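You operate a simulated robot arm through the tools that you are given. There is no shell and no other tool. Be economical: measure what you need, move in short steps, check, and stop when the job is done.

Carry out the task below with a simulated robot arm. There is one attempt and no reset: what you move stays moved.

Task
Put the orange peg block on the blue card. Fetch the black peg block and set it on top of the black mouse. Put the green wiping pad from the near top of the long table on the bottom shelf of the pale wood bench and the grey wiping pad on the clear end of the small goods bench. Fetch the green usb stick and stand it on the gold metal block. Press the load key two times. Put the blue felt pad from the top of the side desk on the hole plate. Fetch the tin from the far top of the long table and set it on the middle of the side desk. Put the white cup in the sink bowl. Take the white wiping pad on the far top of the long table and put it away on the bench top by the small marker. Open the sink cupboard door, take the white bottle from the sink cupboard shelf and put it on the grey coaster, then shut the door. Any order will do. Set down upright: orange peg block, black peg block, green usb stick, white cup, white bottle.

Only the result counts: the job must be done as asked and must still hold three seconds after the hand-in. Knocking over, shifting, dropping, spilling or breaking anything else fails it.

Robot
A 6-joint arm with a two-finger parallel gripper on a trunk, on a base that drives. Base frame: it is fixed to the floor where the robot stands at the start and does not move with it; the origin is under the middle of the robot, x ahead of it, y to its left, z up. Lengths are in m, angles in degrees, forces in N, time in s.
With the tool pointing down near the work surface it reaches from about 0.1 to 0.44 m from the robot's upright axis, wherever it stands. Its first joint turns from -115.0 to 115.0 degrees. Places, roughly: bench top by the small marker [-1.6, 2.7, 0.8]; black peg block (5x3x3 cm) [0.7, 0.1, 0.8]; blue card [2.75, -0.25, 0.75]; bottom shelf of the pale wood bench [2.2, 3.1, 0.3]; clear end of the small goods bench [-2.4, 3, 0.9]; felt pad [-0.75, -1.25, 0.75]; gold metal block (5x5x2 cm) [-0.1, 1.1, 0.9]; green usb stick [-0.5, -0.75, 0.75]; grey coaster (11x11x1 cm) [3.7, 0.2, 0.7]; hole plate (30x17 cm) [0.12, 2.86, 0.88]; load key [-0.5, -0.9, 0.8]; middle of the side desk (32x20 cm) [-1.06, -0.8, 0.74]; mouse (6x11x4 cm) [3.7, -0.1, 0.8]; orange peg block (5x3x3 cm) [0.6, 0.1, 0.8]; sink bowl inside [5.6, -0.7, 0.7]; sink cupboard door [5.6, -0.5, 0.4]; tin [3, -0.25, 0.75]; white bottle [5.75, -0.75, 0.25]; white cup (7x7x11 cm) [3.1, -0.1, 0.8]; white wiping pad (5x4x3 cm) [3.6, -0.1, 0.8]; wiping pad [0.25, 0, 0.75]. Payload 3.43 kg.
The TCP is the grasp point between the finger pads, 0.034 m short of the fingertips. In the tool frame z runs along the fingers and y along their closing line. Largest opening 0.128 m; finger width 0.024, thickness 0.012; the body of the gripper, 0.048 by 0.13 m, starts 0.096 m behind the TCP.
Orientation is that of the tool frame in the base frame, as a unit quaternion [x, y, z, w]. With the fingers straight down and closing along the base's y, the tool's x points along the base's -x, its y along +y and its z along -z.

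Tools
- The arm moves only by the tool send_rows. Its argument "rows" is a list of rows, each an object of numbers (a shift or turn left out is 0, a gripper value left out holds the last): "jaw": the gripper command, from -1 (fully open) to 1 (shut), values between in proportion; "dx", "dy", "dz": the shift along the tool's x, y, z in m; "rx", "ry", "rz": the turn, a rotation vector about the tool's x, y, z in degrees. In form: [{"jaw": .., "dx": .., "dy": .., "dz": .., "rx": .., "ry": .., "rz": ..}, ...]. A call has 1 to 20 rows; each row is the pose to reach, as a shift and turn from the pose commanded when the call began, along the tool's axes at that moment. A row lasts 0.2 s, in which the tool goes at most 0.05 m and 8.6 degrees; a call with a longer step from one row to the next is refused whole, and so is a gripper value outside its range. Where a pose cannot be reached the arm comes as near as it can. A force on the tool above 40 N (or 10 N above the force at the start of the call, whichever is more), or a blocked arm, ends the call early, and 0.2 s more pass. Each finger travels about 0.108 m/s and halts on what it meets, pressing with about 25 N; the grip force reading is that of the motor and also rises with nothing between the fingers. The clock runs only during rows and for 0.2 s after the last one: add rows that repeat a pose to give the fingers time. It gives the time, the measured TCP pose, the force on the tool (base axes), the opening and the grip force at its end, in the units of the frame above (readings bear some noise), with the torque about the TCP (base axes, N m) and any sound that the robot's microphone picked up.
- Cameras (640 x 400 px; columns grow to the right, rows downward): "scene" is now at [-0.0437, 0.1664, 1.419]; the picture's right is [-0.47, -0.88, -0.00], its down [-0.80, 0.43, -0.42] and it looks along [0.37, -0.20, -0.91] (base axes); focal length 214 px, centre (320, 200). "wrist" rides on the gripper at [0.076, -0.011, -0.16] in the tool frame; the picture's right is [0.15, 0.99, 0.00], its down [-0.88, 0.13, -0.46] and it looks along [-0.45, 0.07, 0.89] (tool axes); focal length 234 px, centre (320, 200). There is no depth. A picture from a camera that has moved, and an enlarged one, comes with that camera's place and axes in the base frame and with its lens.
- grab_frame(camera): a new picture of that camera. No time passes.
- lift_body(by): slides the trunk up (or, below 0, down) by that many m; the arm and the scene camera ride with it, the base frame stays. It gives what a move gives, with no picture.
- steer(legs): drives the robot by 1 to 6 legs, each [ahead, turn to the left] in m and degrees, along the robot's own axes; the way and the turn of a leg run together, so that a leg with both is an arc; at most 1.5 m and 180 degrees a leg. The arm and the cameras ride along, it lands a little off, and it stops where it bumps. It gives what a move gives.
- aim_head(pan, tilt): turns the head with the scene camera to pan (to the left, within 103 degrees either way) and tilt (down, from -29 to 69), counted from straight ahead of the robot. It gives what a move gives.
- enlarge(camera, box): a new picture of the part [left, top, right, bottom] of that camera's present view, enlarged. No time passes.
- job_done(): hands the job in; it is judged then, once.

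Work in short steps. Places have to be worked out from the pictures, the camera data and where the tool is seen: move nearer, look again, correct. Check each grasp and each placing, and mend what went wrong. You have 556 turns and 342 pictures in all, those below and enlarged ones among them. Open the gripper and draw the arm clear of the work before you hand the job in, unless the task says otherwise.

The tools are called after "Call:" as name(argument=value, ...) on one line, values as JSON. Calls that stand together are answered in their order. send_rows: Moves the arm, as the interface text tells. Its arguments: {"type":"object","properties":{"rows":{"type":"array"}},"required":["rows"]} The other tools are called the same way: lift_body (by) slides the trunk up or down; steer (legs) drives the base; aim_head (pan, tilt) turns the head that bears the scene camera; grab_frame (camera) takes a picture; enlarge (camera, box) takes an enlarged picture of a part of a camera's view; job_done () hands the job in.

At the start:

```text
clock: 0.0
eef_pos: [0.0004, -0.4988, 1.1204]
orientation: [0.001, 1.0, 0.0, 0.0]
wrist_force: [0.5, -0.5, 0.3]
wrist_torque: [-0.03, 0.01, -0.04]
gripper_width: 0.1282
finger_force: 0.1
trunk travel left (down, up): [-0.725, 0.065]
robot x, y, heading: [-0.0003, 0.0008, 0.1]
head pan, tilt: [-28.3, 65.0]
```

scene: 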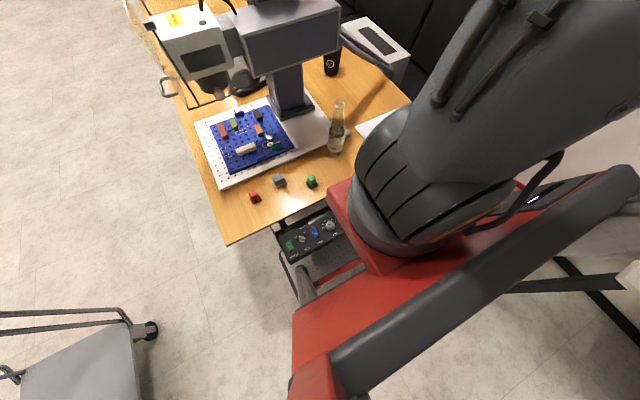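
wrist: 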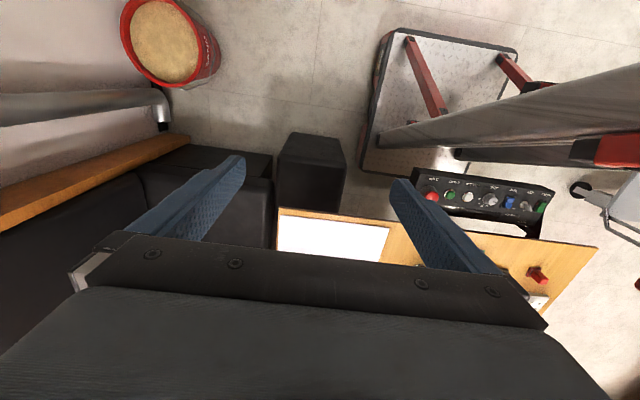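

I'll start by surveying the surroundings with the head camera.

Call:
aim_head(pan=0, tilt=35)

Call:
grab_frame(camera="scene")

Call:
aim_head(pan=60, tilt=30)

Call:
grab_frame(camera="scene")

Call:
aim_head(pan=103, tilt=30)

Call:
grab_frame(camera="scene")

Call:
aim_head(pan=-75, tilt=35)

Call:
grab_frame(camera="scene")

```text
clock: 0.9
eef_pos: [0.0012, -0.4982, 1.1208]
orientation: [0.0, 1.0, 0.0, 0.0]
wrist_force: [0.0, 0.5, -0.7]
wrist_torque: [0.01, -0.03, 0.02]
gripper_width: 0.1278
finger_force: 0.1
trunk travel left (down, up): [-0.725, 0.065]
robot x, y, heading: [0.0006, -0.0015, -0.1]
head pan, tilt: [0.0, 35.0]
```

```text
339 pictures are left
camera scene: at [-0.0092, 0.1951, 1.4587], right [0.0, -1.0, 0.0], down [-0.57, 0.0, -0.82], along [0.82, 0.0, -0.57], focal length 214 px, centre (320, 200)
```

scene: 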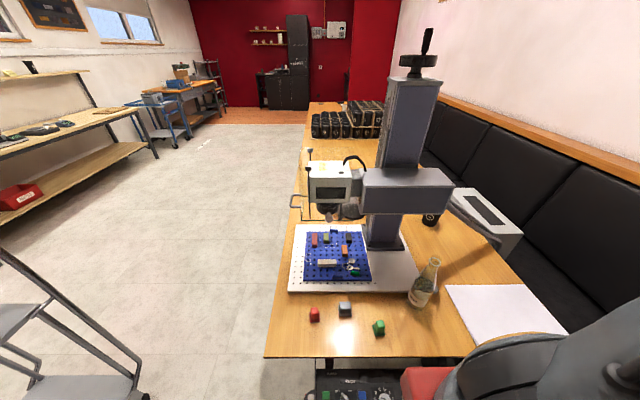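

```text
clock: 2.2
eef_pos: [-0.0004, -0.4983, 1.1213]
orientation: [0.0, 1.0, 0.0, 0.0]
wrist_force: [-0.7, 0.3, 0.1]
wrist_torque: [-0.02, -0.01, 0.03]
gripper_width: 0.1279
finger_force: 0.1
trunk travel left (down, up): [-0.725, 0.065]
robot x, y, heading: [-0.0006, 0.0015, -0.0]
head pan, tilt: [60.0, 30.0]
```

```text
338 pictures are left
camera scene: at [-0.052, 0.2735, 1.4666], right [0.87, -0.5, 0.0], down [-0.25, -0.43, -0.87], along [0.43, 0.75, -0.5], focal length 214 px, centre (320, 200)
```

scene: 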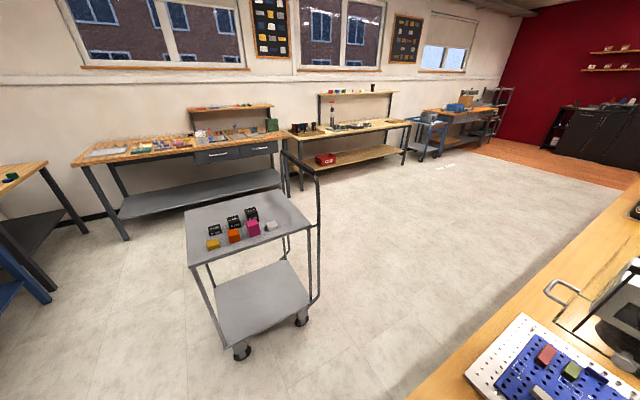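

```text
clock: 3.4
eef_pos: [0.0003, -0.4971, 1.1203]
orientation: [0.0, 1.0, 0.0, 0.0]
wrist_force: [-0.2, 0.4, -0.6]
wrist_torque: [0.0, 0.0, 0.0]
gripper_width: 0.128
finger_force: 0.1
trunk travel left (down, up): [-0.725, 0.065]
robot x, y, heading: [-0.0, 0.0005, 0.3]
head pan, tilt: [103.0, 30.0]
```

```text
337 pictures are left
camera scene: at [-0.1175, 0.2833, 1.4666], right [0.97, 0.22, 0.0], down [0.11, -0.49, -0.87], along [-0.19, 0.84, -0.5], focal length 214 px, centre (320, 200)
```

scene: 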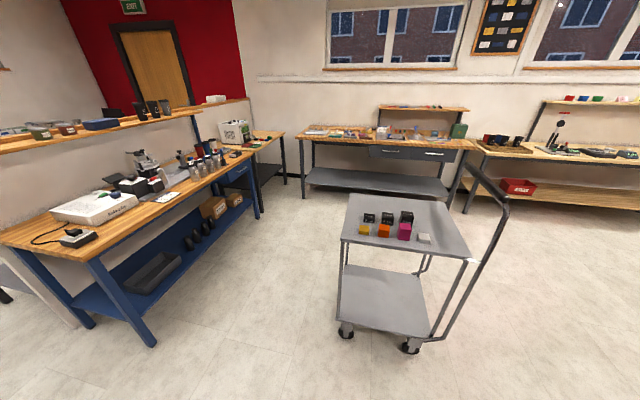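

```text
clock: 6.0
eef_pos: [0.0006, -0.4982, 1.1196]
orientation: [0.001, 1.0, 0.0, 0.001]
wrist_force: [-0.1, 0.1, 0.5]
wrist_torque: [0.0, 0.01, -0.01]
gripper_width: 0.128
finger_force: 0.1
trunk travel left (down, up): [-0.725, 0.065]
robot x, y, heading: [0.0003, -0.0003, -0.0]
head pan, tilt: [-75.0, 35.0]
```

```text
336 pictures are left
camera scene: at [-0.0744, 0.1101, 1.4588], right [-0.97, -0.26, 0.0], down [-0.15, 0.55, -0.82], along [0.21, -0.79, -0.57], focal length 214 px, centre (320, 200)
```

scene: 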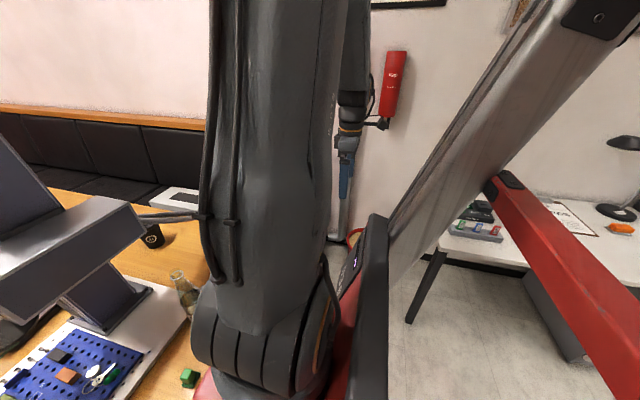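

Looking down at the nearby table and the robot's own footprint next.

Call:
aim_head(pan=0, tilt=69)

Call:
grab_frame(camera="scene")

Call:
aim_head(pan=90, tilt=69)

Call:
grab_frame(camera="scene")

Call:
aim_head(pan=-103, tilt=35)

Call:
grab_frame(camera="scene")

```text
clock: 7.5
eef_pos: [0.0003, -0.4983, 1.1205]
orientation: [-0.001, 1.0, 0.0, 0.0]
wrist_force: [0.2, -0.2, 0.5]
wrist_torque: [-0.01, -0.01, -0.04]
gripper_width: 0.1278
finger_force: 0.0
trunk travel left (down, up): [-0.725, 0.065]
robot x, y, heading: [0.001, 0.0036, -0.1]
head pan, tilt: [0.0, 68.8]
```

```text
335 pictures are left
camera scene: at [-0.0413, 0.1951, 1.4152], right [0.0, -1.0, 0.0], down [-0.93, 0.0, -0.36], along [0.36, 0.0, -0.93], focal length 214 px, centre (320, 200)
```

scene: 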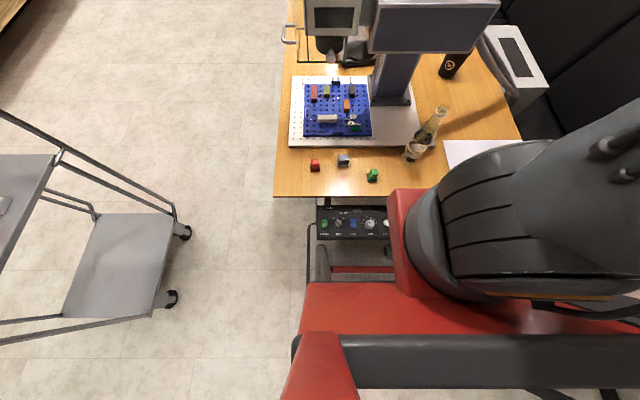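

```text
clock: 9.1
eef_pos: [0.0005, -0.4987, 1.1209]
orientation: [0.0, 1.0, 0.0, 0.001]
wrist_force: [0.6, -0.7, -0.5]
wrist_torque: [0.01, 0.01, 0.02]
gripper_width: 0.1279
finger_force: 0.0
trunk travel left (down, up): [-0.725, 0.065]
robot x, y, heading: [0.0017, -0.0031, -0.3]
head pan, tilt: [90.0, 68.8]
```

```text
334 pictures are left
camera scene: at [-0.0972, 0.2511, 1.4151], right [1.0, 0.0, 0.0], down [0.0, -0.93, -0.36], along [0.0, 0.36, -0.93], focal length 214 px, centre (320, 200)
```

scene: 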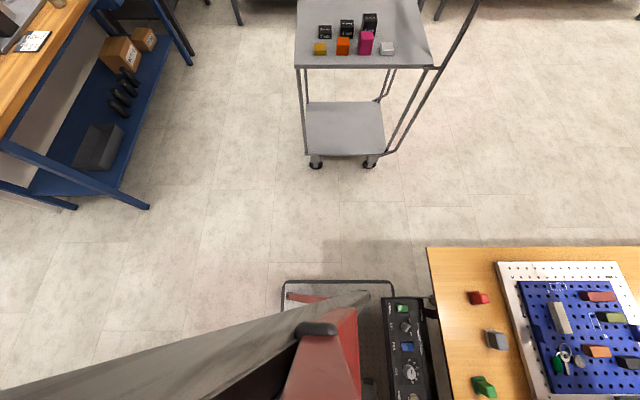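

```text
clock: 12.0
eef_pos: [0.0006, -0.4989, 1.1213]
orientation: [0.0, 1.0, 0.0, -0.001]
wrist_force: [-0.1, -0.2, 0.6]
wrist_torque: [0.01, 0.04, 0.02]
gripper_width: 0.1281
finger_force: 0.0
trunk travel left (down, up): [-0.725, 0.065]
robot x, y, heading: [-0.0007, -0.0013, 0.0]
head pan, tilt: [-103.0, 35.0]
```

```text
333 pictures are left
camera scene: at [-0.117, 0.1094, 1.4588], right [-0.97, 0.22, 0.0], down [0.13, 0.56, -0.82], along [-0.18, -0.8, -0.57], focal length 214 px, centre (320, 200)
```

scene: 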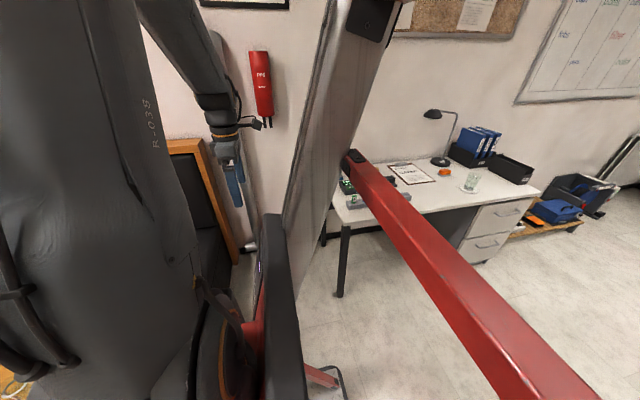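

The green/grey pads lie near (0.3, 0.02) and (0.35, 0.115) on the table just ahead. I swing the arm round at height toward the green pad, to look with the wrist camera.

Call:
send_rows(rows=[{"jaw": -1, "dx": -0.04, "dy": 0.03}, {"dx": -0.08, "dy": 0.06}, {"dx": -0.12, "dy": 0.09}, {"dx": -0.16, "dy": 0.12}, {"dx": -0.2, "dy": 0.15}, {"dx": -0.22, "dy": 0.19}, {"dx": -0.24, "dy": 0.23}, {"dx": -0.25, "dy": 0.27}, {"dx": -0.25, "dy": 0.31}, {"dx": -0.25, "dy": 0.35}, {"dx": -0.25, "dy": 0.39}, {"dx": -0.25, "dy": 0.43}, {"dx": -0.25, "dy": 0.47}, {"dx": -0.25, "dy": 0.51}, {"dx": -0.25, "dy": 0.51}])

Call:
grab_frame(camera="wrist")

Call:
aim_head(pan=0, tilt=50)

Call:
grab_frame(camera="scene")

```text
clock: 15.2
eef_pos: [0.2788, 0.0118, 1.138]
orientation: [0.0, 1.0, 0.0, -0.001]
wrist_force: [0.2, 0.6, 0.5]
wrist_torque: [-0.05, 0.0, -0.01]
gripper_width: 0.1279
finger_force: 0.1
out of reach, approached as far as the arm can: row 11, 12, 13, 14, 15
trunk travel left (down, up): [-0.725, 0.065]
robot x, y, heading: [-0.002, -0.0022, 0.1]
head pan, tilt: [-103.0, 35.0]
```

```text
332 pictures are left
camera wrist: at [0.2031, 0.0023, 1.2989], right [-0.15, 0.99, 0.0], down [0.88, 0.13, 0.45], along [0.45, 0.07, -0.89], focal length 234 px, centre (320, 200)
```

wrist: 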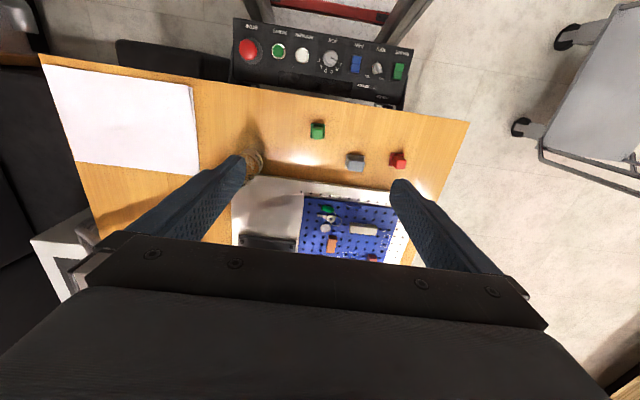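

```text
clock: 17.0
eef_pos: [0.279, 0.0132, 1.1396]
orientation: [0.001, 1.0, -0.001, -0.001]
wrist_force: [0.0, 0.3, 0.0]
wrist_torque: [0.0, 0.01, -0.01]
gripper_width: 0.128
finger_force: 0.0
trunk travel left (down, up): [-0.725, 0.065]
robot x, y, heading: [0.0, -0.004, -0.1]
head pan, tilt: [0.0, 50.0]
```

```text
331 pictures are left
camera scene: at [-0.0202, 0.1953, 1.4371], right [0.0, -1.0, 0.0], down [-0.77, 0.0, -0.64], along [0.64, 0.0, -0.77], focal length 214 px, centre (320, 200)
```

scene: 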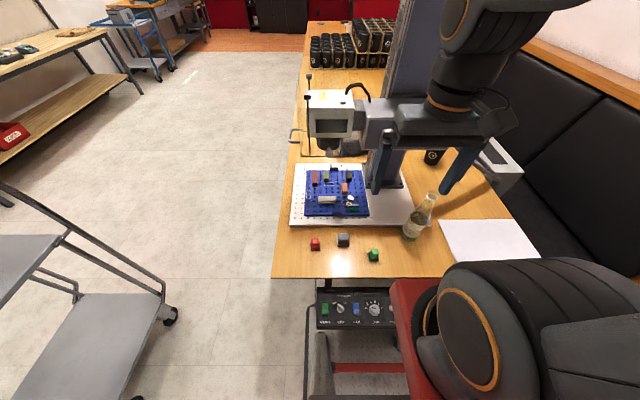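

Wrist view puts green at about (0.300, 0.012) and grey at (0.359, 0.113). I lower above the green pad with a narrowed jaw.

Call:
send_rows(rows=[{"jaw": -0.4, "dx": -0.01, "dz": 0.04}, {"dx": -0.021, "dz": 0.08}, {"dx": -0.021, "dz": 0.12}, {"dx": -0.021, "dz": 0.16}, {"dx": -0.021, "dz": 0.2}, {"dx": -0.021, "dz": 0.24}, {"dx": -0.021, "dz": 0.26}, {"dx": -0.021, "dz": 0.26}])

Call:
grab_frame(camera="wrist")

Call:
grab_frame(camera="scene")

```text
clock: 18.8
eef_pos: [0.3239, 0.0136, 0.8729]
orientation: [0.0, 1.0, 0.001, -0.001]
wrist_force: [0.0, 0.7, -0.2]
wrist_torque: [-0.01, -0.02, 0.01]
gripper_width: 0.0896
finger_force: 0.1
out of reach, approached as far as the arm can: row 1, 2, 3, 4, 5, 6, 7, 8
trunk travel left (down, up): [-0.725, 0.065]
robot x, y, heading: [-0.0018, -0.0007, -0.4]
head pan, tilt: [0.0, 50.0]
```

```text
330 pictures are left
camera wrist: at [0.2475, 0.0033, 1.0324], right [-0.15, 0.99, 0.0], down [0.88, 0.13, 0.45], along [0.45, 0.07, -0.89], focal length 234 px, centre (320, 200)
```

wrist: 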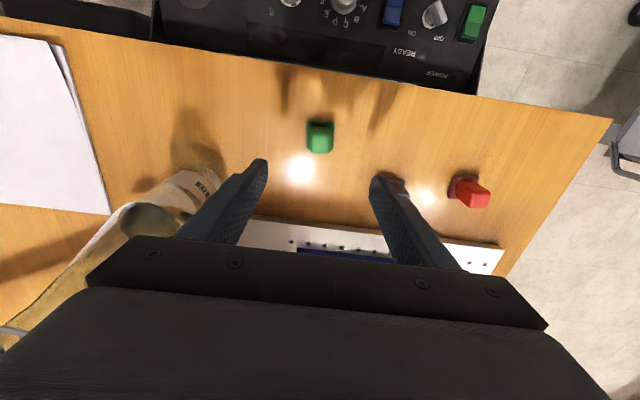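

```text
329 pictures are left
camera scene: at [-0.0201, 0.1953, 1.4371], right [0.0, -1.0, 0.0], down [-0.77, 0.0, -0.64], along [0.64, 0.0, -0.77], focal length 214 px, centre (320, 200)
```

scene: 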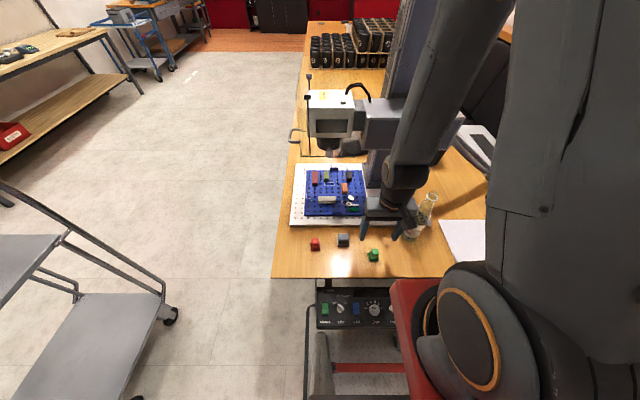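

Green sits at about (0.303, 0.012); the TCP is 2 cm too far in x. I go down carefully to ~0.80 while correcting x, and see whether it's reachable.

Call:
send_rows(rows=[{"jaw": -0.4, "dx": 0.0, "dz": 0.03}, {"dx": 0.01, "dz": 0.05}, {"dx": 0.021, "dz": 0.06}, {"dx": 0.021, "dz": 0.06}])

Call:
grab_frame(camera="wrist")

```text
clock: 19.8
eef_pos: [0.3018, 0.0139, 0.8138]
orientation: [0.0, 1.0, 0.0, 0.0]
wrist_force: [0.1, 0.2, 1.1]
wrist_torque: [-0.01, 0.0, -0.02]
gripper_width: 0.0894
finger_force: 0.1
trunk travel left (down, up): [-0.725, 0.065]
robot x, y, heading: [0.0001, 0.001, -0.0]
head pan, tilt: [0.0, 50.0]
```

```text
328 pictures are left
camera wrist: at [0.2258, 0.0034, 0.9727], right [-0.15, 0.99, 0.0], down [0.88, 0.13, 0.46], along [0.45, 0.07, -0.89], focal length 234 px, centre (320, 200)
```

wrist: 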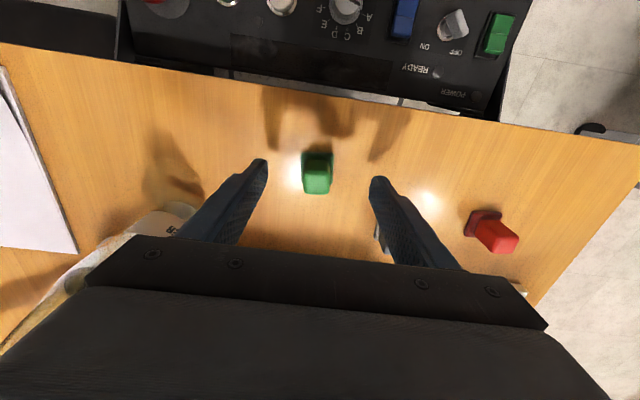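

Fingers straddle the green pad. Descend to TCP 0.789 and close.

Call:
send_rows(rows=[{"jaw": -0.4, "dz": 0.015}, {"dz": 0.025}, {"jaw": 0.0, "dz": 0.025}, {"jaw": 1, "dz": 0.025}, {"dz": 0.025}, {"dz": 0.025}, {"dz": 0.025}])

Call:
send_rows(rows=[{"jaw": 1, "dz": -0.03}, {"dz": -0.07}, {"dz": -0.11}, {"dz": -0.11}])

Call:
grab_frame(camera="wrist")

```text
clock: 21.4
eef_pos: [0.3019, 0.014, 0.7887]
orientation: [0.0, 1.0, 0.0, 0.0]
wrist_force: [-0.2, 0.4, -0.4]
wrist_torque: [0.05, 0.0, 0.01]
gripper_width: 0.0227
finger_force: 25.1
trunk travel left (down, up): [-0.725, 0.065]
robot x, y, heading: [-0.0002, 0.0009, -0.0]
head pan, tilt: [0.0, 50.0]
```

```text
clock: 22.4
eef_pos: [0.3273, 0.0145, 0.8937]
orientation: [0.001, 1.0, 0.0, -0.001]
wrist_force: [-0.1, -0.4, 0.4]
wrist_torque: [0.01, 0.01, -0.02]
gripper_width: 0.0228
finger_force: 25.6
out of reach, approached as far as the arm can: row 2, 3, 4
trunk travel left (down, up): [-0.725, 0.065]
robot x, y, heading: [0.0, -0.003, 0.1]
head pan, tilt: [0.0, 50.0]
```

```text
327 pictures are left
camera wrist: at [0.2523, 0.0046, 1.0523], right [-0.15, 0.99, 0.0], down [0.88, 0.13, 0.45], along [0.45, 0.07, -0.89], focal length 234 px, centre (320, 200)
```

wrist: 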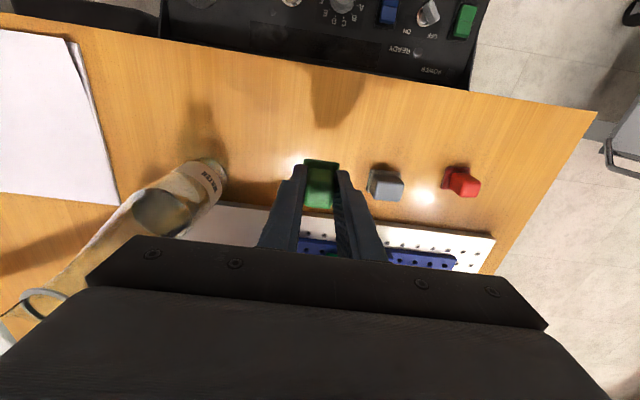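

The green pad is held (width 0.023). Now I back out and drive round the left of the trolley, then check.

Call:
steer(legs=[[-0.7, 0], [0, 90], [1.0, 0]])

Call:
aim_head(pan=-20, tilt=40)

Call:
grab_frame(camera="scene")

```text
clock: 34.8
eef_pos: [-0.7164, 1.3184, 0.8932]
orientation: [0.709, -0.705, 0.001, 0.0]
wrist_force: [0.1, -0.2, 0.6]
wrist_torque: [-0.01, -0.05, -0.02]
gripper_width: 0.0229
finger_force: 25.1
trunk travel left (down, up): [-0.725, 0.065]
robot x, y, heading: [-0.6973, 0.9887, 90.6]
head pan, tilt: [0.0, 50.0]
```

```text
clock: 35.6
eef_pos: [-0.7163, 1.3161, 0.8922]
orientation: [0.71, -0.704, 0.001, 0.001]
wrist_force: [-0.2, -0.3, -0.7]
wrist_torque: [0.02, -0.01, -0.01]
gripper_width: 0.0228
finger_force: 24.9
trunk travel left (down, up): [-0.725, 0.065]
robot x, y, heading: [-0.6967, 0.9913, 90.5]
head pan, tilt: [-20.0, 40.0]
```

```text
326 pictures are left
camera scene: at [-0.8663, 0.9729, 1.4512], right [0.94, -0.33, 0.0], down [-0.21, -0.61, -0.77], along [0.26, 0.72, -0.64], focal length 214 px, centre (320, 200)
```

scene: 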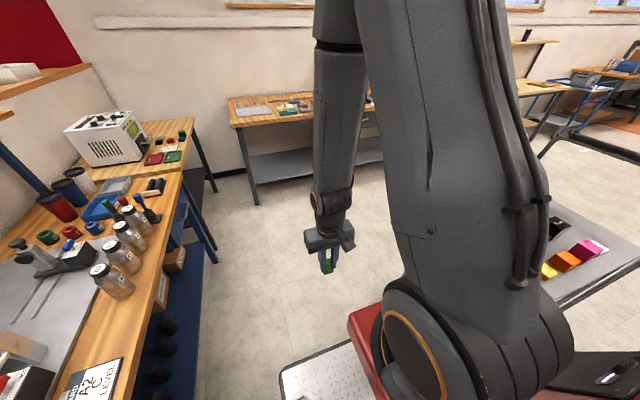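

On track. Continuing up past the trolley, then east along the benches.

Call:
steer(legs=[[1.08, 0], [0, -90.5], [1.3, 0]])

Call:
aim_head(pan=20, tilt=35)

Call:
grab_frame(camera="scene")

Call:
aim_head(pan=90, tilt=30)

Call:
grab_frame(camera="scene")

```text
clock: 51.1
eef_pos: [0.9215, 2.0958, 0.8924]
orientation: [0.0, 1.0, 0.0, -0.001]
wrist_force: [0.0, 0.6, -1.1]
wrist_torque: [-0.02, 0.0, -0.02]
gripper_width: 0.0227
finger_force: 24.7
trunk travel left (down, up): [-0.725, 0.065]
robot x, y, heading: [0.5965, 2.0809, -0.4]
head pan, tilt: [-20.0, 40.0]
```

```text
clock: 52.2
eef_pos: [0.9215, 2.0968, 0.8926]
orientation: [0.0, 1.0, 0.0, 0.0]
wrist_force: [0.7, 0.1, -0.9]
wrist_torque: [0.0, -0.02, 0.02]
gripper_width: 0.0227
finger_force: 24.9
trunk travel left (down, up): [-0.725, 0.065]
robot x, y, heading: [0.5963, 2.08, -0.4]
head pan, tilt: [20.0, 35.0]
```

```text
325 pictures are left
camera scene: at [0.5801, 2.3064, 1.4588], right [0.34, -0.94, 0.0], down [-0.54, -0.2, -0.82], along [0.77, 0.28, -0.57], focal length 214 px, centre (320, 200)
```

scene: 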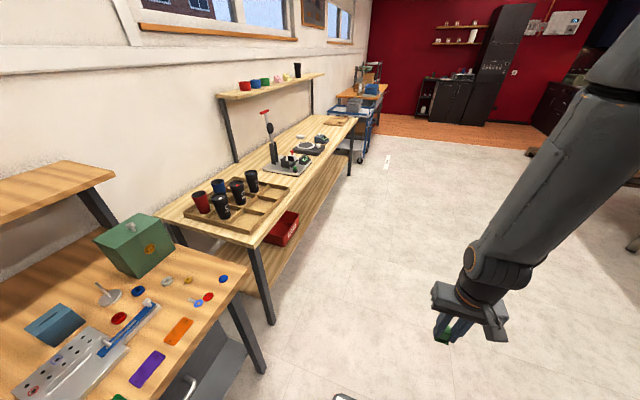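

```text
clock: 53.6
eef_pos: [0.9229, 2.0973, 0.893]
orientation: [0.0, 1.0, 0.0, -0.001]
wrist_force: [-0.3, 0.6, -0.8]
wrist_torque: [0.0, -0.02, 0.0]
gripper_width: 0.023
finger_force: 25.2
trunk travel left (down, up): [-0.725, 0.065]
robot x, y, heading: [0.593, 2.0846, 0.0]
head pan, tilt: [90.0, 30.0]
```

```text
324 pictures are left
camera scene: at [0.4974, 2.3668, 1.4666], right [1.0, 0.0, 0.0], down [0.0, -0.5, -0.87], along [0.0, 0.87, -0.5], focal length 214 px, centre (320, 200)
```

scene: 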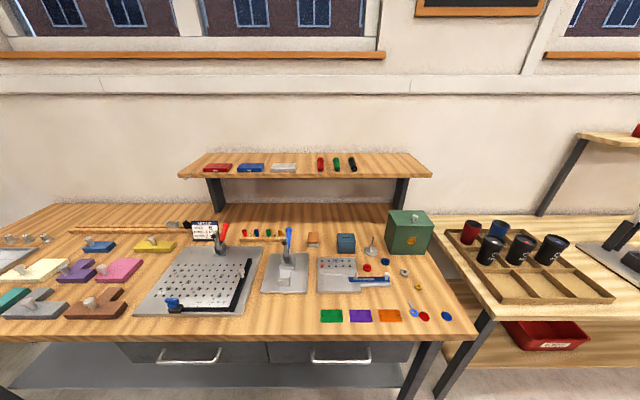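

The pale bench spans x≈1.0–3.05 with its front at y≈2.75. I drive to x≈2.2 and face it.

Call:
steer(legs=[[1.5, 0], [0.1, 0], [0, 90]])

Call:
aim_head(pan=0, tilt=45)

Call:
grab_frame(camera="scene")

```text
clock: 65.6
eef_pos: [2.2004, 2.4003, 0.8936]
orientation: [-0.699, 0.715, -0.001, 0.0]
wrist_force: [-0.4, -0.4, -0.8]
wrist_torque: [-0.01, 0.0, -0.01]
gripper_width: 0.0228
finger_force: 25.1
trunk travel left (down, up): [-0.725, 0.065]
robot x, y, heading: [2.2056, 2.0751, 89.1]
head pan, tilt: [90.0, 30.0]
```

```text
clock: 67.3
eef_pos: [2.1994, 2.4, 0.8925]
orientation: [-0.7, 0.714, 0.0, 0.0]
wrist_force: [0.3, 0.8, -0.5]
wrist_torque: [0.01, -0.02, -0.03]
gripper_width: 0.0227
finger_force: 24.7
trunk travel left (down, up): [-0.725, 0.065]
robot x, y, heading: [2.207, 2.0695, 88.8]
head pan, tilt: [0.0, 45.0]
```

```text
323 pictures are left
camera scene: at [2.0116, 2.0619, 1.444], right [1.0, -0.02, 0.0], down [-0.01, -0.71, -0.71], along [0.01, 0.71, -0.71], focal length 214 px, centre (320, 200)
```

scene: 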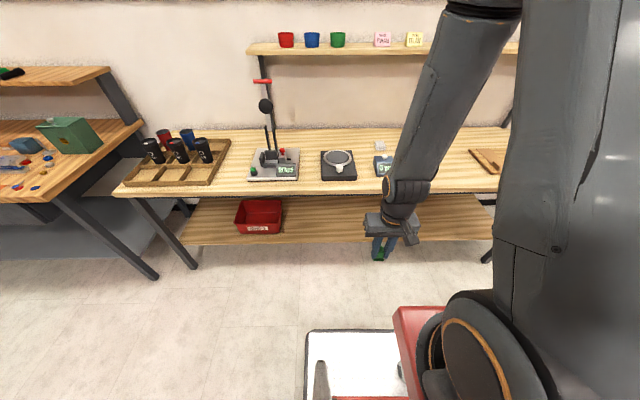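

Shelf front edge is about y=2.815, z≈0.3, with the bench top's edge at y≈2.71. Plan: lower the trunk, pitch the tool forward ~60°, and drive the pad in under the top.

Call:
lift_body(by=-0.42)

Call:
send_rows(rows=[{"jaw": 1, "ry": -8}, {"ry": -16}, {"ry": -24}, {"ry": -32}, {"ry": -40}, {"ry": -48}, {"ry": -56}, {"ry": -62}, {"ry": -62}])

Call:
grab_frame(camera="scene")

Call:
grab_frame(camera="wrist")

```text
refused: -0.42 is not a number from -0.4 to 0.4
```

```text
clock: 69.3
eef_pos: [2.1811, 2.4317, 0.798]
orientation: [-0.6, 0.612, 0.36, 0.367]
wrist_force: [0.7, -0.4, -0.7]
wrist_torque: [0.01, -0.07, -0.06]
gripper_width: 0.0228
finger_force: 25.3
out of reach, approached as far as the arm can: row 1, 2, 3, 4, 5, 6, 7, 8, 9
trunk travel left (down, up): [-0.725, 0.065]
robot x, y, heading: [2.2072, 2.0733, 89.1]
head pan, tilt: [0.0, 45.0]
```

```text
322 pictures are left
camera scene: at [2.0103, 2.062, 1.4438], right [1.0, -0.02, 0.0], down [-0.01, -0.71, -0.71], along [0.02, 0.71, -0.71], focal length 214 px, centre (320, 200)
```

scene: 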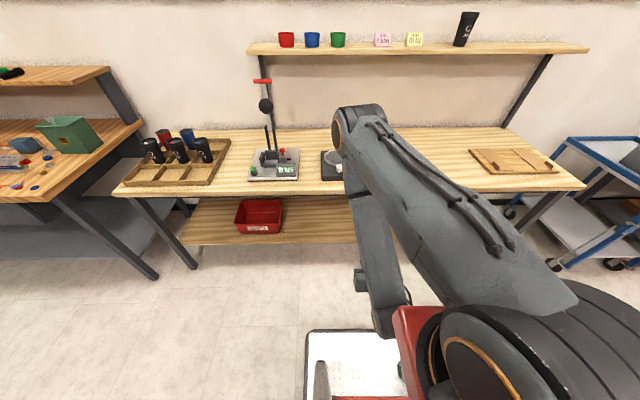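

```text
321 pictures are left
camera wrist: at [2.1893, 2.2558, 0.806], right [-0.99, -0.05, -0.13], down [-0.13, 0.01, 0.99], along [-0.05, 1.0, -0.02], focal length 234 px, centre (320, 200)
```

wrist: 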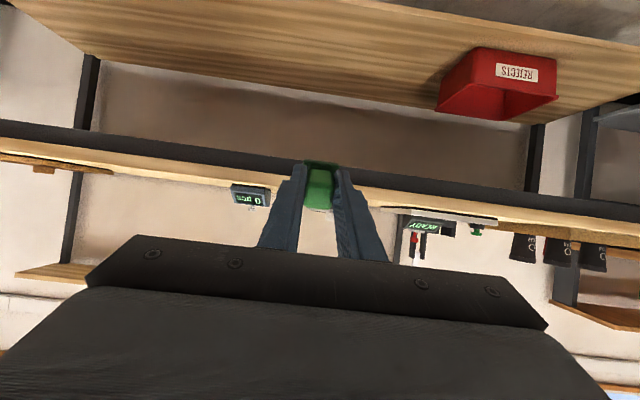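

The elbow leans forward in this pose. I'll back up 0.25 m, lower the trunk 0.4, then shape the arm stretched out low before driving in.

Call:
steer(legs=[[-0.3, 0]])

Call:
lift_body(by=-0.4)

Call:
send_rows(rows=[{"jaw": 1, "dz": 0.04}, {"dz": 0.08}, {"dz": 0.12}, {"dz": 0.16}, {"dz": 0.2}, {"dz": 0.24}, {"dz": 0.28}, {"dz": 0.28}])

Call:
grab_frame(camera="scene")

```text
clock: 71.3
eef_pos: [2.1766, 2.1311, 0.7993]
orientation: [-0.6, 0.613, 0.359, 0.367]
wrist_force: [-0.5, 0.2, -1.3]
wrist_torque: [-0.02, 0.0, 0.0]
gripper_width: 0.0229
finger_force: 25.2
trunk travel left (down, up): [-0.725, 0.065]
robot x, y, heading: [2.202, 1.7703, 88.7]
head pan, tilt: [0.0, 45.0]
```

```text
clock: 75.2
eef_pos: [2.1803, 2.2388, 0.3985]
orientation: [-0.599, 0.613, 0.359, 0.368]
wrist_force: [-0.6, 0.5, -0.7]
wrist_torque: [0.0, 0.01, 0.01]
gripper_width: 0.0227
finger_force: 24.9
trunk travel left (down, up): [-0.325, 0.465]
robot x, y, heading: [2.1992, 1.7731, 88.7]
head pan, tilt: [0.0, 45.0]
```

```text
clock: 77.0
eef_pos: [2.1858, 2.4871, 0.2659]
orientation: [-0.599, 0.613, 0.36, 0.368]
wrist_force: [0.8, -0.7, 0.1]
wrist_torque: [0.02, 0.02, 0.03]
gripper_width: 0.023
finger_force: 24.7
trunk travel left (down, up): [-0.325, 0.465]
robot x, y, heading: [2.201, 1.7713, 88.6]
head pan, tilt: [0.0, 45.0]
```

```text
320 pictures are left
camera scene: at [2.0074, 1.8722, 1.044], right [1.0, -0.02, 0.0], down [-0.02, -0.71, -0.71], along [0.02, 0.71, -0.71], focal length 214 px, centre (320, 200)
```

scene: 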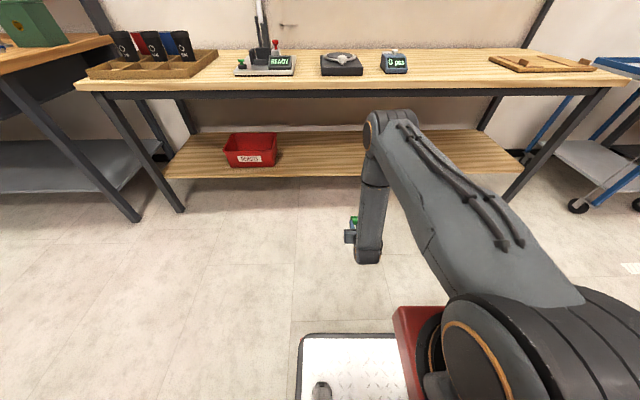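

The trunk column slants (lowering also moves forward). Shoulder is still high (~0.8); I raise the TCP, lower the trunk further, and then stretch out with the arm flatter.

Call:
send_rows(rows=[{"jaw": 1, "dx": -0.04, "dz": -0.02}, {"dx": -0.08, "dz": -0.04}, {"dx": -0.12, "dz": -0.06}, {"dx": -0.16, "dz": -0.08}, {"dx": -0.2, "dz": -0.1}, {"dx": -0.24, "dz": -0.12}, {"dx": -0.28, "dz": -0.14}, {"dx": -0.32, "dz": -0.16}, {"dx": -0.32, "dz": -0.16}])

Call:
lift_body(by=-0.3)

Call:
grab_frame(camera="scene")

```text
clock: 79.0
eef_pos: [2.186, 2.4958, 0.6241]
orientation: [-0.6, 0.613, 0.36, 0.368]
wrist_force: [0.2, -0.4, -0.5]
wrist_torque: [-0.01, -0.03, 0.01]
gripper_width: 0.0228
finger_force: 25.0
trunk travel left (down, up): [-0.325, 0.465]
robot x, y, heading: [2.2007, 1.7692, 88.5]
head pan, tilt: [0.0, 45.0]
```

```text
clock: 82.0
eef_pos: [2.1861, 2.5141, 0.324]
orientation: [-0.599, 0.613, 0.36, 0.368]
wrist_force: [0.1, 0.5, -0.5]
wrist_torque: [-0.01, 0.0, -0.03]
gripper_width: 0.0228
finger_force: 25.1
trunk travel left (down, up): [-0.025, 0.765]
robot x, y, heading: [2.2046, 1.7695, 88.7]
head pan, tilt: [0.0, 45.0]
```

```text
319 pictures are left
camera scene: at [2.0094, 1.9556, 0.744], right [1.0, -0.02, 0.0], down [-0.02, -0.71, -0.71], along [0.02, 0.71, -0.71], focal length 214 px, centre (320, 200)
```

scene: 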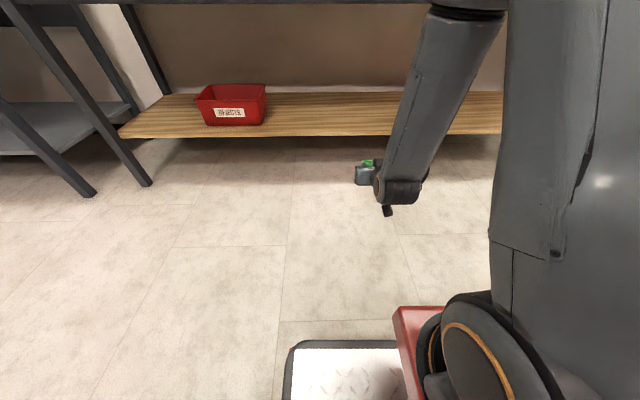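

Now stretch forward level by about 0.2 m and look at the elbow.

Call:
send_rows(rows=[{"jaw": 1, "dx": -0.03, "dz": 0.035}, {"dx": -0.05, "dz": 0.07}, {"dx": -0.07, "dz": 0.105}, {"dx": -0.09, "dz": 0.14}, {"dx": -0.11, "dz": 0.17}, {"dx": -0.11, "dz": 0.17}])

Call:
grab_frame(camera="scene")

Call:
grab_frame(camera="wrist")

```text
clock: 83.4
eef_pos: [2.1898, 2.7156, 0.3404]
orientation: [-0.6, 0.614, 0.359, 0.367]
wrist_force: [-0.1, -0.2, 0.1]
wrist_torque: [-0.02, 0.0, 0.01]
gripper_width: 0.023
finger_force: 24.8
trunk travel left (down, up): [-0.025, 0.765]
robot x, y, heading: [2.2037, 1.7642, 88.9]
head pan, tilt: [0.0, 45.0]
```

```text
318 pictures are left
camera scene: at [2.0094, 1.9556, 0.744], right [1.0, -0.02, 0.0], down [-0.02, -0.71, -0.71], along [0.02, 0.71, -0.71], focal length 214 px, centre (320, 200)
```

scene: 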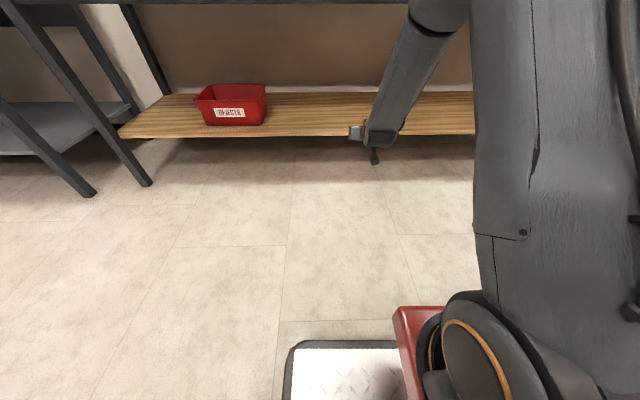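

```text
317 pictures are left
camera wrist: at [2.1968, 2.5393, 0.3485], right [-0.99, -0.05, -0.13], down [-0.13, 0.02, 0.99], along [-0.04, 1.0, -0.02], focal length 234 px, centre (320, 200)
```

wrist: 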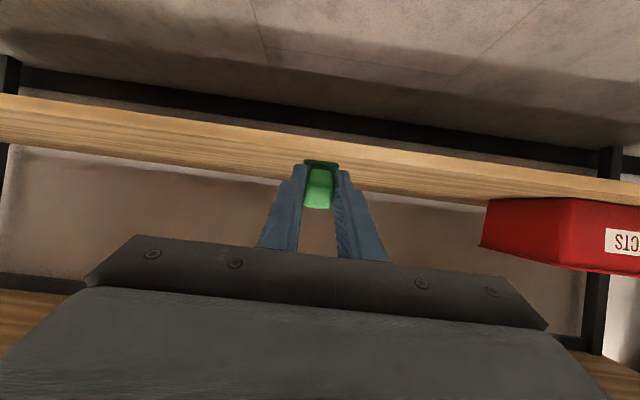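

Shelf surface seems about z≈0.27–0.28. I stretch a little further (and up 2 cm) so the forearm lies flatter before driving in.

Call:
send_rows(rows=[{"jaw": 1, "dx": -0.035, "dz": 0.015}, {"dx": -0.055, "dz": 0.05}, {"dx": -0.07, "dz": 0.085}, {"dx": -0.08, "dz": 0.11}, {"dx": -0.08, "dz": 0.11}])

Call:
aim_head(pan=0, tilt=20)

Call:
grab_frame(camera="scene")

```text
clock: 84.6
eef_pos: [2.1941, 2.8501, 0.3602]
orientation: [-0.598, 0.613, 0.359, 0.37]
wrist_force: [-0.8, 0.6, 0.8]
wrist_torque: [-0.01, 0.0, 0.02]
gripper_width: 0.0228
finger_force: 25.3
trunk travel left (down, up): [-0.025, 0.765]
robot x, y, heading: [2.2016, 1.7705, 88.9]
head pan, tilt: [0.0, 45.0]
```

```text
clock: 85.5
eef_pos: [2.1931, 2.8498, 0.3594]
orientation: [-0.599, 0.613, 0.36, 0.369]
wrist_force: [-0.1, 0.2, 0.1]
wrist_torque: [0.01, 0.01, 0.0]
gripper_width: 0.0228
finger_force: 25.5
trunk travel left (down, up): [-0.025, 0.765]
robot x, y, heading: [2.1967, 1.7675, 88.8]
head pan, tilt: [0.0, 20.0]
```

```text
316 pictures are left
camera scene: at [2.0097, 1.9675, 0.7825], right [1.0, -0.02, 0.0], down [-0.01, -0.34, -0.94], along [0.02, 0.94, -0.34], focal length 214 px, centre (320, 200)
```

scene: 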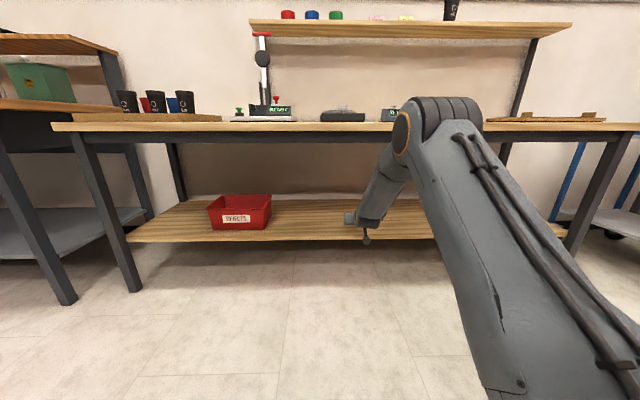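

Elbow at y≈2.32, well clear of the bench edge. Drive in 0.1 m, then lower until contact.

Call:
steer(legs=[[0.1, 0]])

Call:
send_rows(rows=[{"jaw": 1, "dx": 0.018, "dz": 0.009}, {"dx": 0.027, "dz": 0.014}, {"dx": 0.034, "dz": 0.018}, {"dx": 0.034, "dz": 0.018}])

Call:
grab_frame(camera="wrist")

Call:
enlarge(camera="scene", box=[300, 160, 460, 260])

```text
clock: 86.6
eef_pos: [2.195, 2.952, 0.3588]
orientation: [-0.6, 0.613, 0.36, 0.368]
wrist_force: [0.4, -0.1, -0.2]
wrist_torque: [-0.04, 0.01, -0.02]
gripper_width: 0.0229
finger_force: 25.7
trunk travel left (down, up): [-0.025, 0.765]
robot x, y, heading: [2.2046, 1.8728, 88.4]
head pan, tilt: [0.0, 20.0]
```

```text
clock: 87.6
eef_pos: [2.1946, 2.9506, 0.3214]
orientation: [-0.599, 0.613, 0.359, 0.368]
wrist_force: [0.5, 0.2, -0.3]
wrist_torque: [0.01, -0.02, -0.02]
gripper_width: 0.0228
finger_force: 25.1
trunk travel left (down, up): [-0.025, 0.765]
robot x, y, heading: [2.2088, 1.8749, 88.7]
head pan, tilt: [0.0, 20.0]
```

```text
315 pictures are left
camera wrist: at [2.2015, 2.7745, 0.3291], right [-0.99, -0.05, -0.13], down [-0.13, 0.01, 0.99], along [-0.04, 1.0, -0.02], focal length 234 px, centre (320, 200)
```

wrist: 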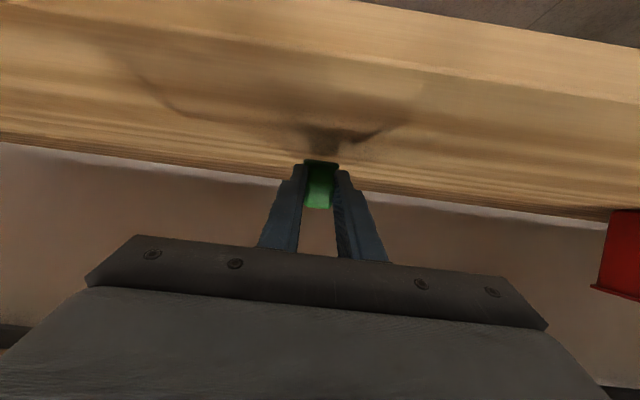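

```text
4.00 times, centred on (380, 210) of scene
camera zoom: at [2.0118, 2.0679, 0.7826], right [1.0, -0.02, 0.0], down [-0.01, -0.34, -0.94], along [0.02, 0.94, -0.34], focal length 858 px, centre (80, 160)
```

zoom: 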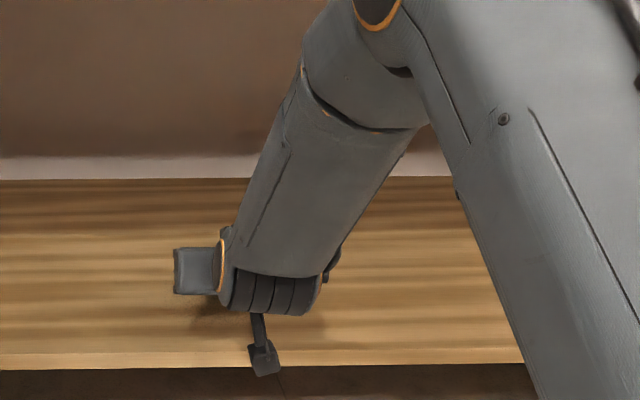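

Shadow converging; lowering another 2 cm in small steps.

Call:
send_rows(rows=[{"jaw": 1, "dx": 0.006, "dz": 0.003}, {"dx": 0.012, "dz": 0.006}, {"dx": 0.018, "dz": 0.009}, {"dx": 0.018, "dz": 0.009}])

Call:
grab_frame(camera="wrist")

```text
clock: 88.6
eef_pos: [2.1938, 2.9517, 0.3067]
orientation: [-0.598, 0.612, 0.362, 0.371]
wrist_force: [-1.9, -1.5, 33.5]
wrist_torque: [1.11, 0.18, -0.05]
gripper_width: 0.0234
finger_force: 25.0
trunk travel left (down, up): [-0.025, 0.765]
robot x, y, heading: [2.2028, 1.8735, 88.7]
head pan, tilt: [0.0, 20.0]
```

```text
313 pictures are left
camera wrist: at [2.2016, 2.7753, 0.3125], right [-0.99, -0.05, -0.13], down [-0.13, 0.01, 0.99], along [-0.04, 1.0, -0.01], focal length 234 px, centre (320, 200)
```

wrist: 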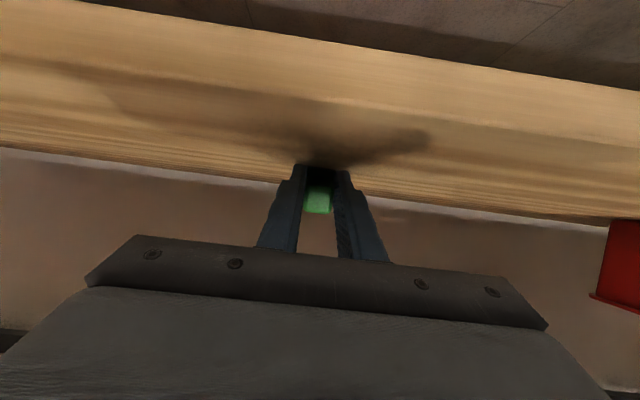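

Contact (33 N). Open gently and withdraw along the tool axis.

Call:
send_rows(rows=[{"jaw": 0.5, "dx": -0.003}, {"jaw": 0.2, "dx": -0.003}, {"jaw": 0.0, "dx": -0.003}, {"dx": -0.003}, {"dx": -0.003, "dz": -0.03}, {"dx": -0.003, "dz": -0.07}, {"dx": -0.003, "dz": -0.1}, {"dx": -0.003, "dz": -0.1}])

Call:
grab_frame(camera="wrist")

```text
clock: 90.4
eef_pos: [2.194, 2.8623, 0.3513]
orientation: [-0.599, 0.613, 0.359, 0.368]
wrist_force: [-0.1, -0.8, -0.5]
wrist_torque: [0.02, -0.01, 0.02]
gripper_width: 0.0641
finger_force: 0.0
trunk travel left (down, up): [-0.025, 0.765]
robot x, y, heading: [2.2027, 1.8715, 88.9]
head pan, tilt: [0.0, 20.0]
```

```text
312 pictures are left
camera wrist: at [2.1988, 2.6866, 0.3587], right [-0.99, -0.05, -0.13], down [-0.13, 0.02, 0.99], along [-0.04, 1.0, -0.02], focal length 234 px, centre (320, 200)
```

wrist: 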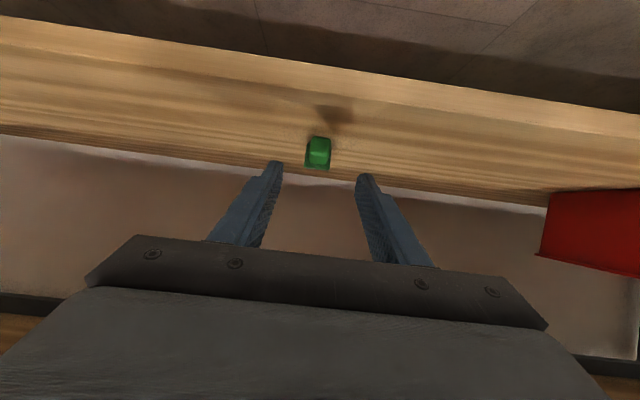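

Green pad rests on the shelf. Back out, then raise the trunk and look along the long table.

Call:
steer(legs=[[-0.5, 0]])

Call:
lift_body(by=0.4)

Call:
lift_body(by=0.3)

Call:
send_rows(rows=[{"jaw": 0, "dz": -0.04}, {"dz": -0.08}, {"dz": -0.12}, {"dz": -0.16}, {"dz": -0.2}, {"dz": -0.24}, {"dz": -0.28}, {"dz": -0.32}, {"dz": -0.36}, {"dz": -0.36}])

Call:
send_rows(rows=[{"jaw": 0, "ry": 8}, {"ry": 16}, {"ry": 24}, {"ry": 32}, {"ry": 40}, {"ry": 48}, {"ry": 56}, {"ry": 62}, {"ry": 62}])

Call:
grab_frame(camera="scene")

```text
clock: 93.3
eef_pos: [2.179, 2.3613, 0.3511]
orientation: [-0.6, 0.612, 0.36, 0.368]
wrist_force: [0.2, -0.1, 0.2]
wrist_torque: [-0.04, 0.01, -0.04]
gripper_width: 0.0641
finger_force: 0.0
trunk travel left (down, up): [-0.025, 0.765]
robot x, y, heading: [2.1927, 1.3657, 88.6]
head pan, tilt: [0.0, 20.0]
```

```text
clock: 97.2
eef_pos: [2.1781, 2.3616, 0.7512]
orientation: [-0.6, 0.612, 0.36, 0.368]
wrist_force: [-0.1, 0.1, 0.2]
wrist_torque: [0.02, 0.01, 0.0]
gripper_width: 0.0639
finger_force: 0.0
trunk travel left (down, up): [-0.425, 0.365]
robot x, y, heading: [2.1942, 1.3674, 88.9]
head pan, tilt: [0.0, 20.0]
```

```text
clock: 100.2
eef_pos: [2.1787, 2.3611, 1.0511]
orientation: [-0.601, 0.612, 0.36, 0.367]
wrist_force: [0.8, 0.2, 0.5]
wrist_torque: [0.03, -0.03, -0.01]
gripper_width: 0.064
finger_force: 0.1
trunk travel left (down, up): [-0.725, 0.065]
robot x, y, heading: [2.194, 1.3721, 88.9]
head pan, tilt: [0.0, 20.0]
```

```text
clock: 102.4
eef_pos: [2.1737, 2.0441, 1.2222]
orientation: [-0.6, 0.612, 0.361, 0.368]
wrist_force: [-0.2, -0.1, -0.6]
wrist_torque: [-0.01, -0.01, -0.01]
gripper_width: 0.0639
finger_force: 0.0
trunk travel left (down, up): [-0.725, 0.065]
robot x, y, heading: [2.1912, 1.3707, 88.8]
head pan, tilt: [0.0, 20.0]
```

```text
clock: 104.4
eef_pos: [2.173, 2.044, 1.2198]
orientation: [-0.701, 0.713, -0.001, -0.001]
wrist_force: [-0.3, -0.5, 0.4]
wrist_torque: [0.0, -0.02, 0.03]
gripper_width: 0.064
finger_force: 0.1
out of reach, approached as far as the arm can: row 2, 3
trunk travel left (down, up): [-0.725, 0.065]
robot x, y, heading: [2.1922, 1.3675, 89.0]
head pan, tilt: [0.0, 20.0]
```

```text
311 pictures are left
camera scene: at [1.997, 1.3709, 1.4826], right [1.0, -0.02, 0.0], down [-0.01, -0.34, -0.94], along [0.02, 0.94, -0.34], focal length 214 px, centre (320, 200)
```

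scene: 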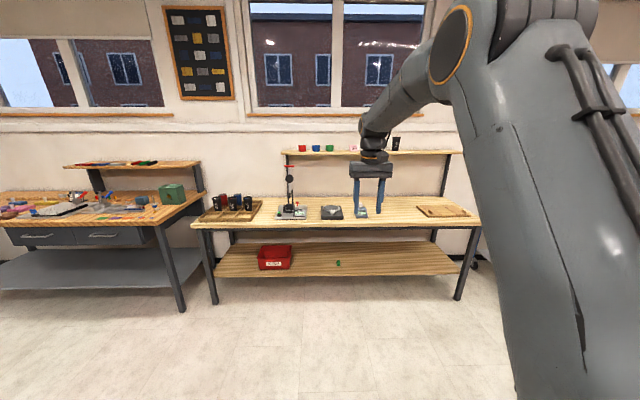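

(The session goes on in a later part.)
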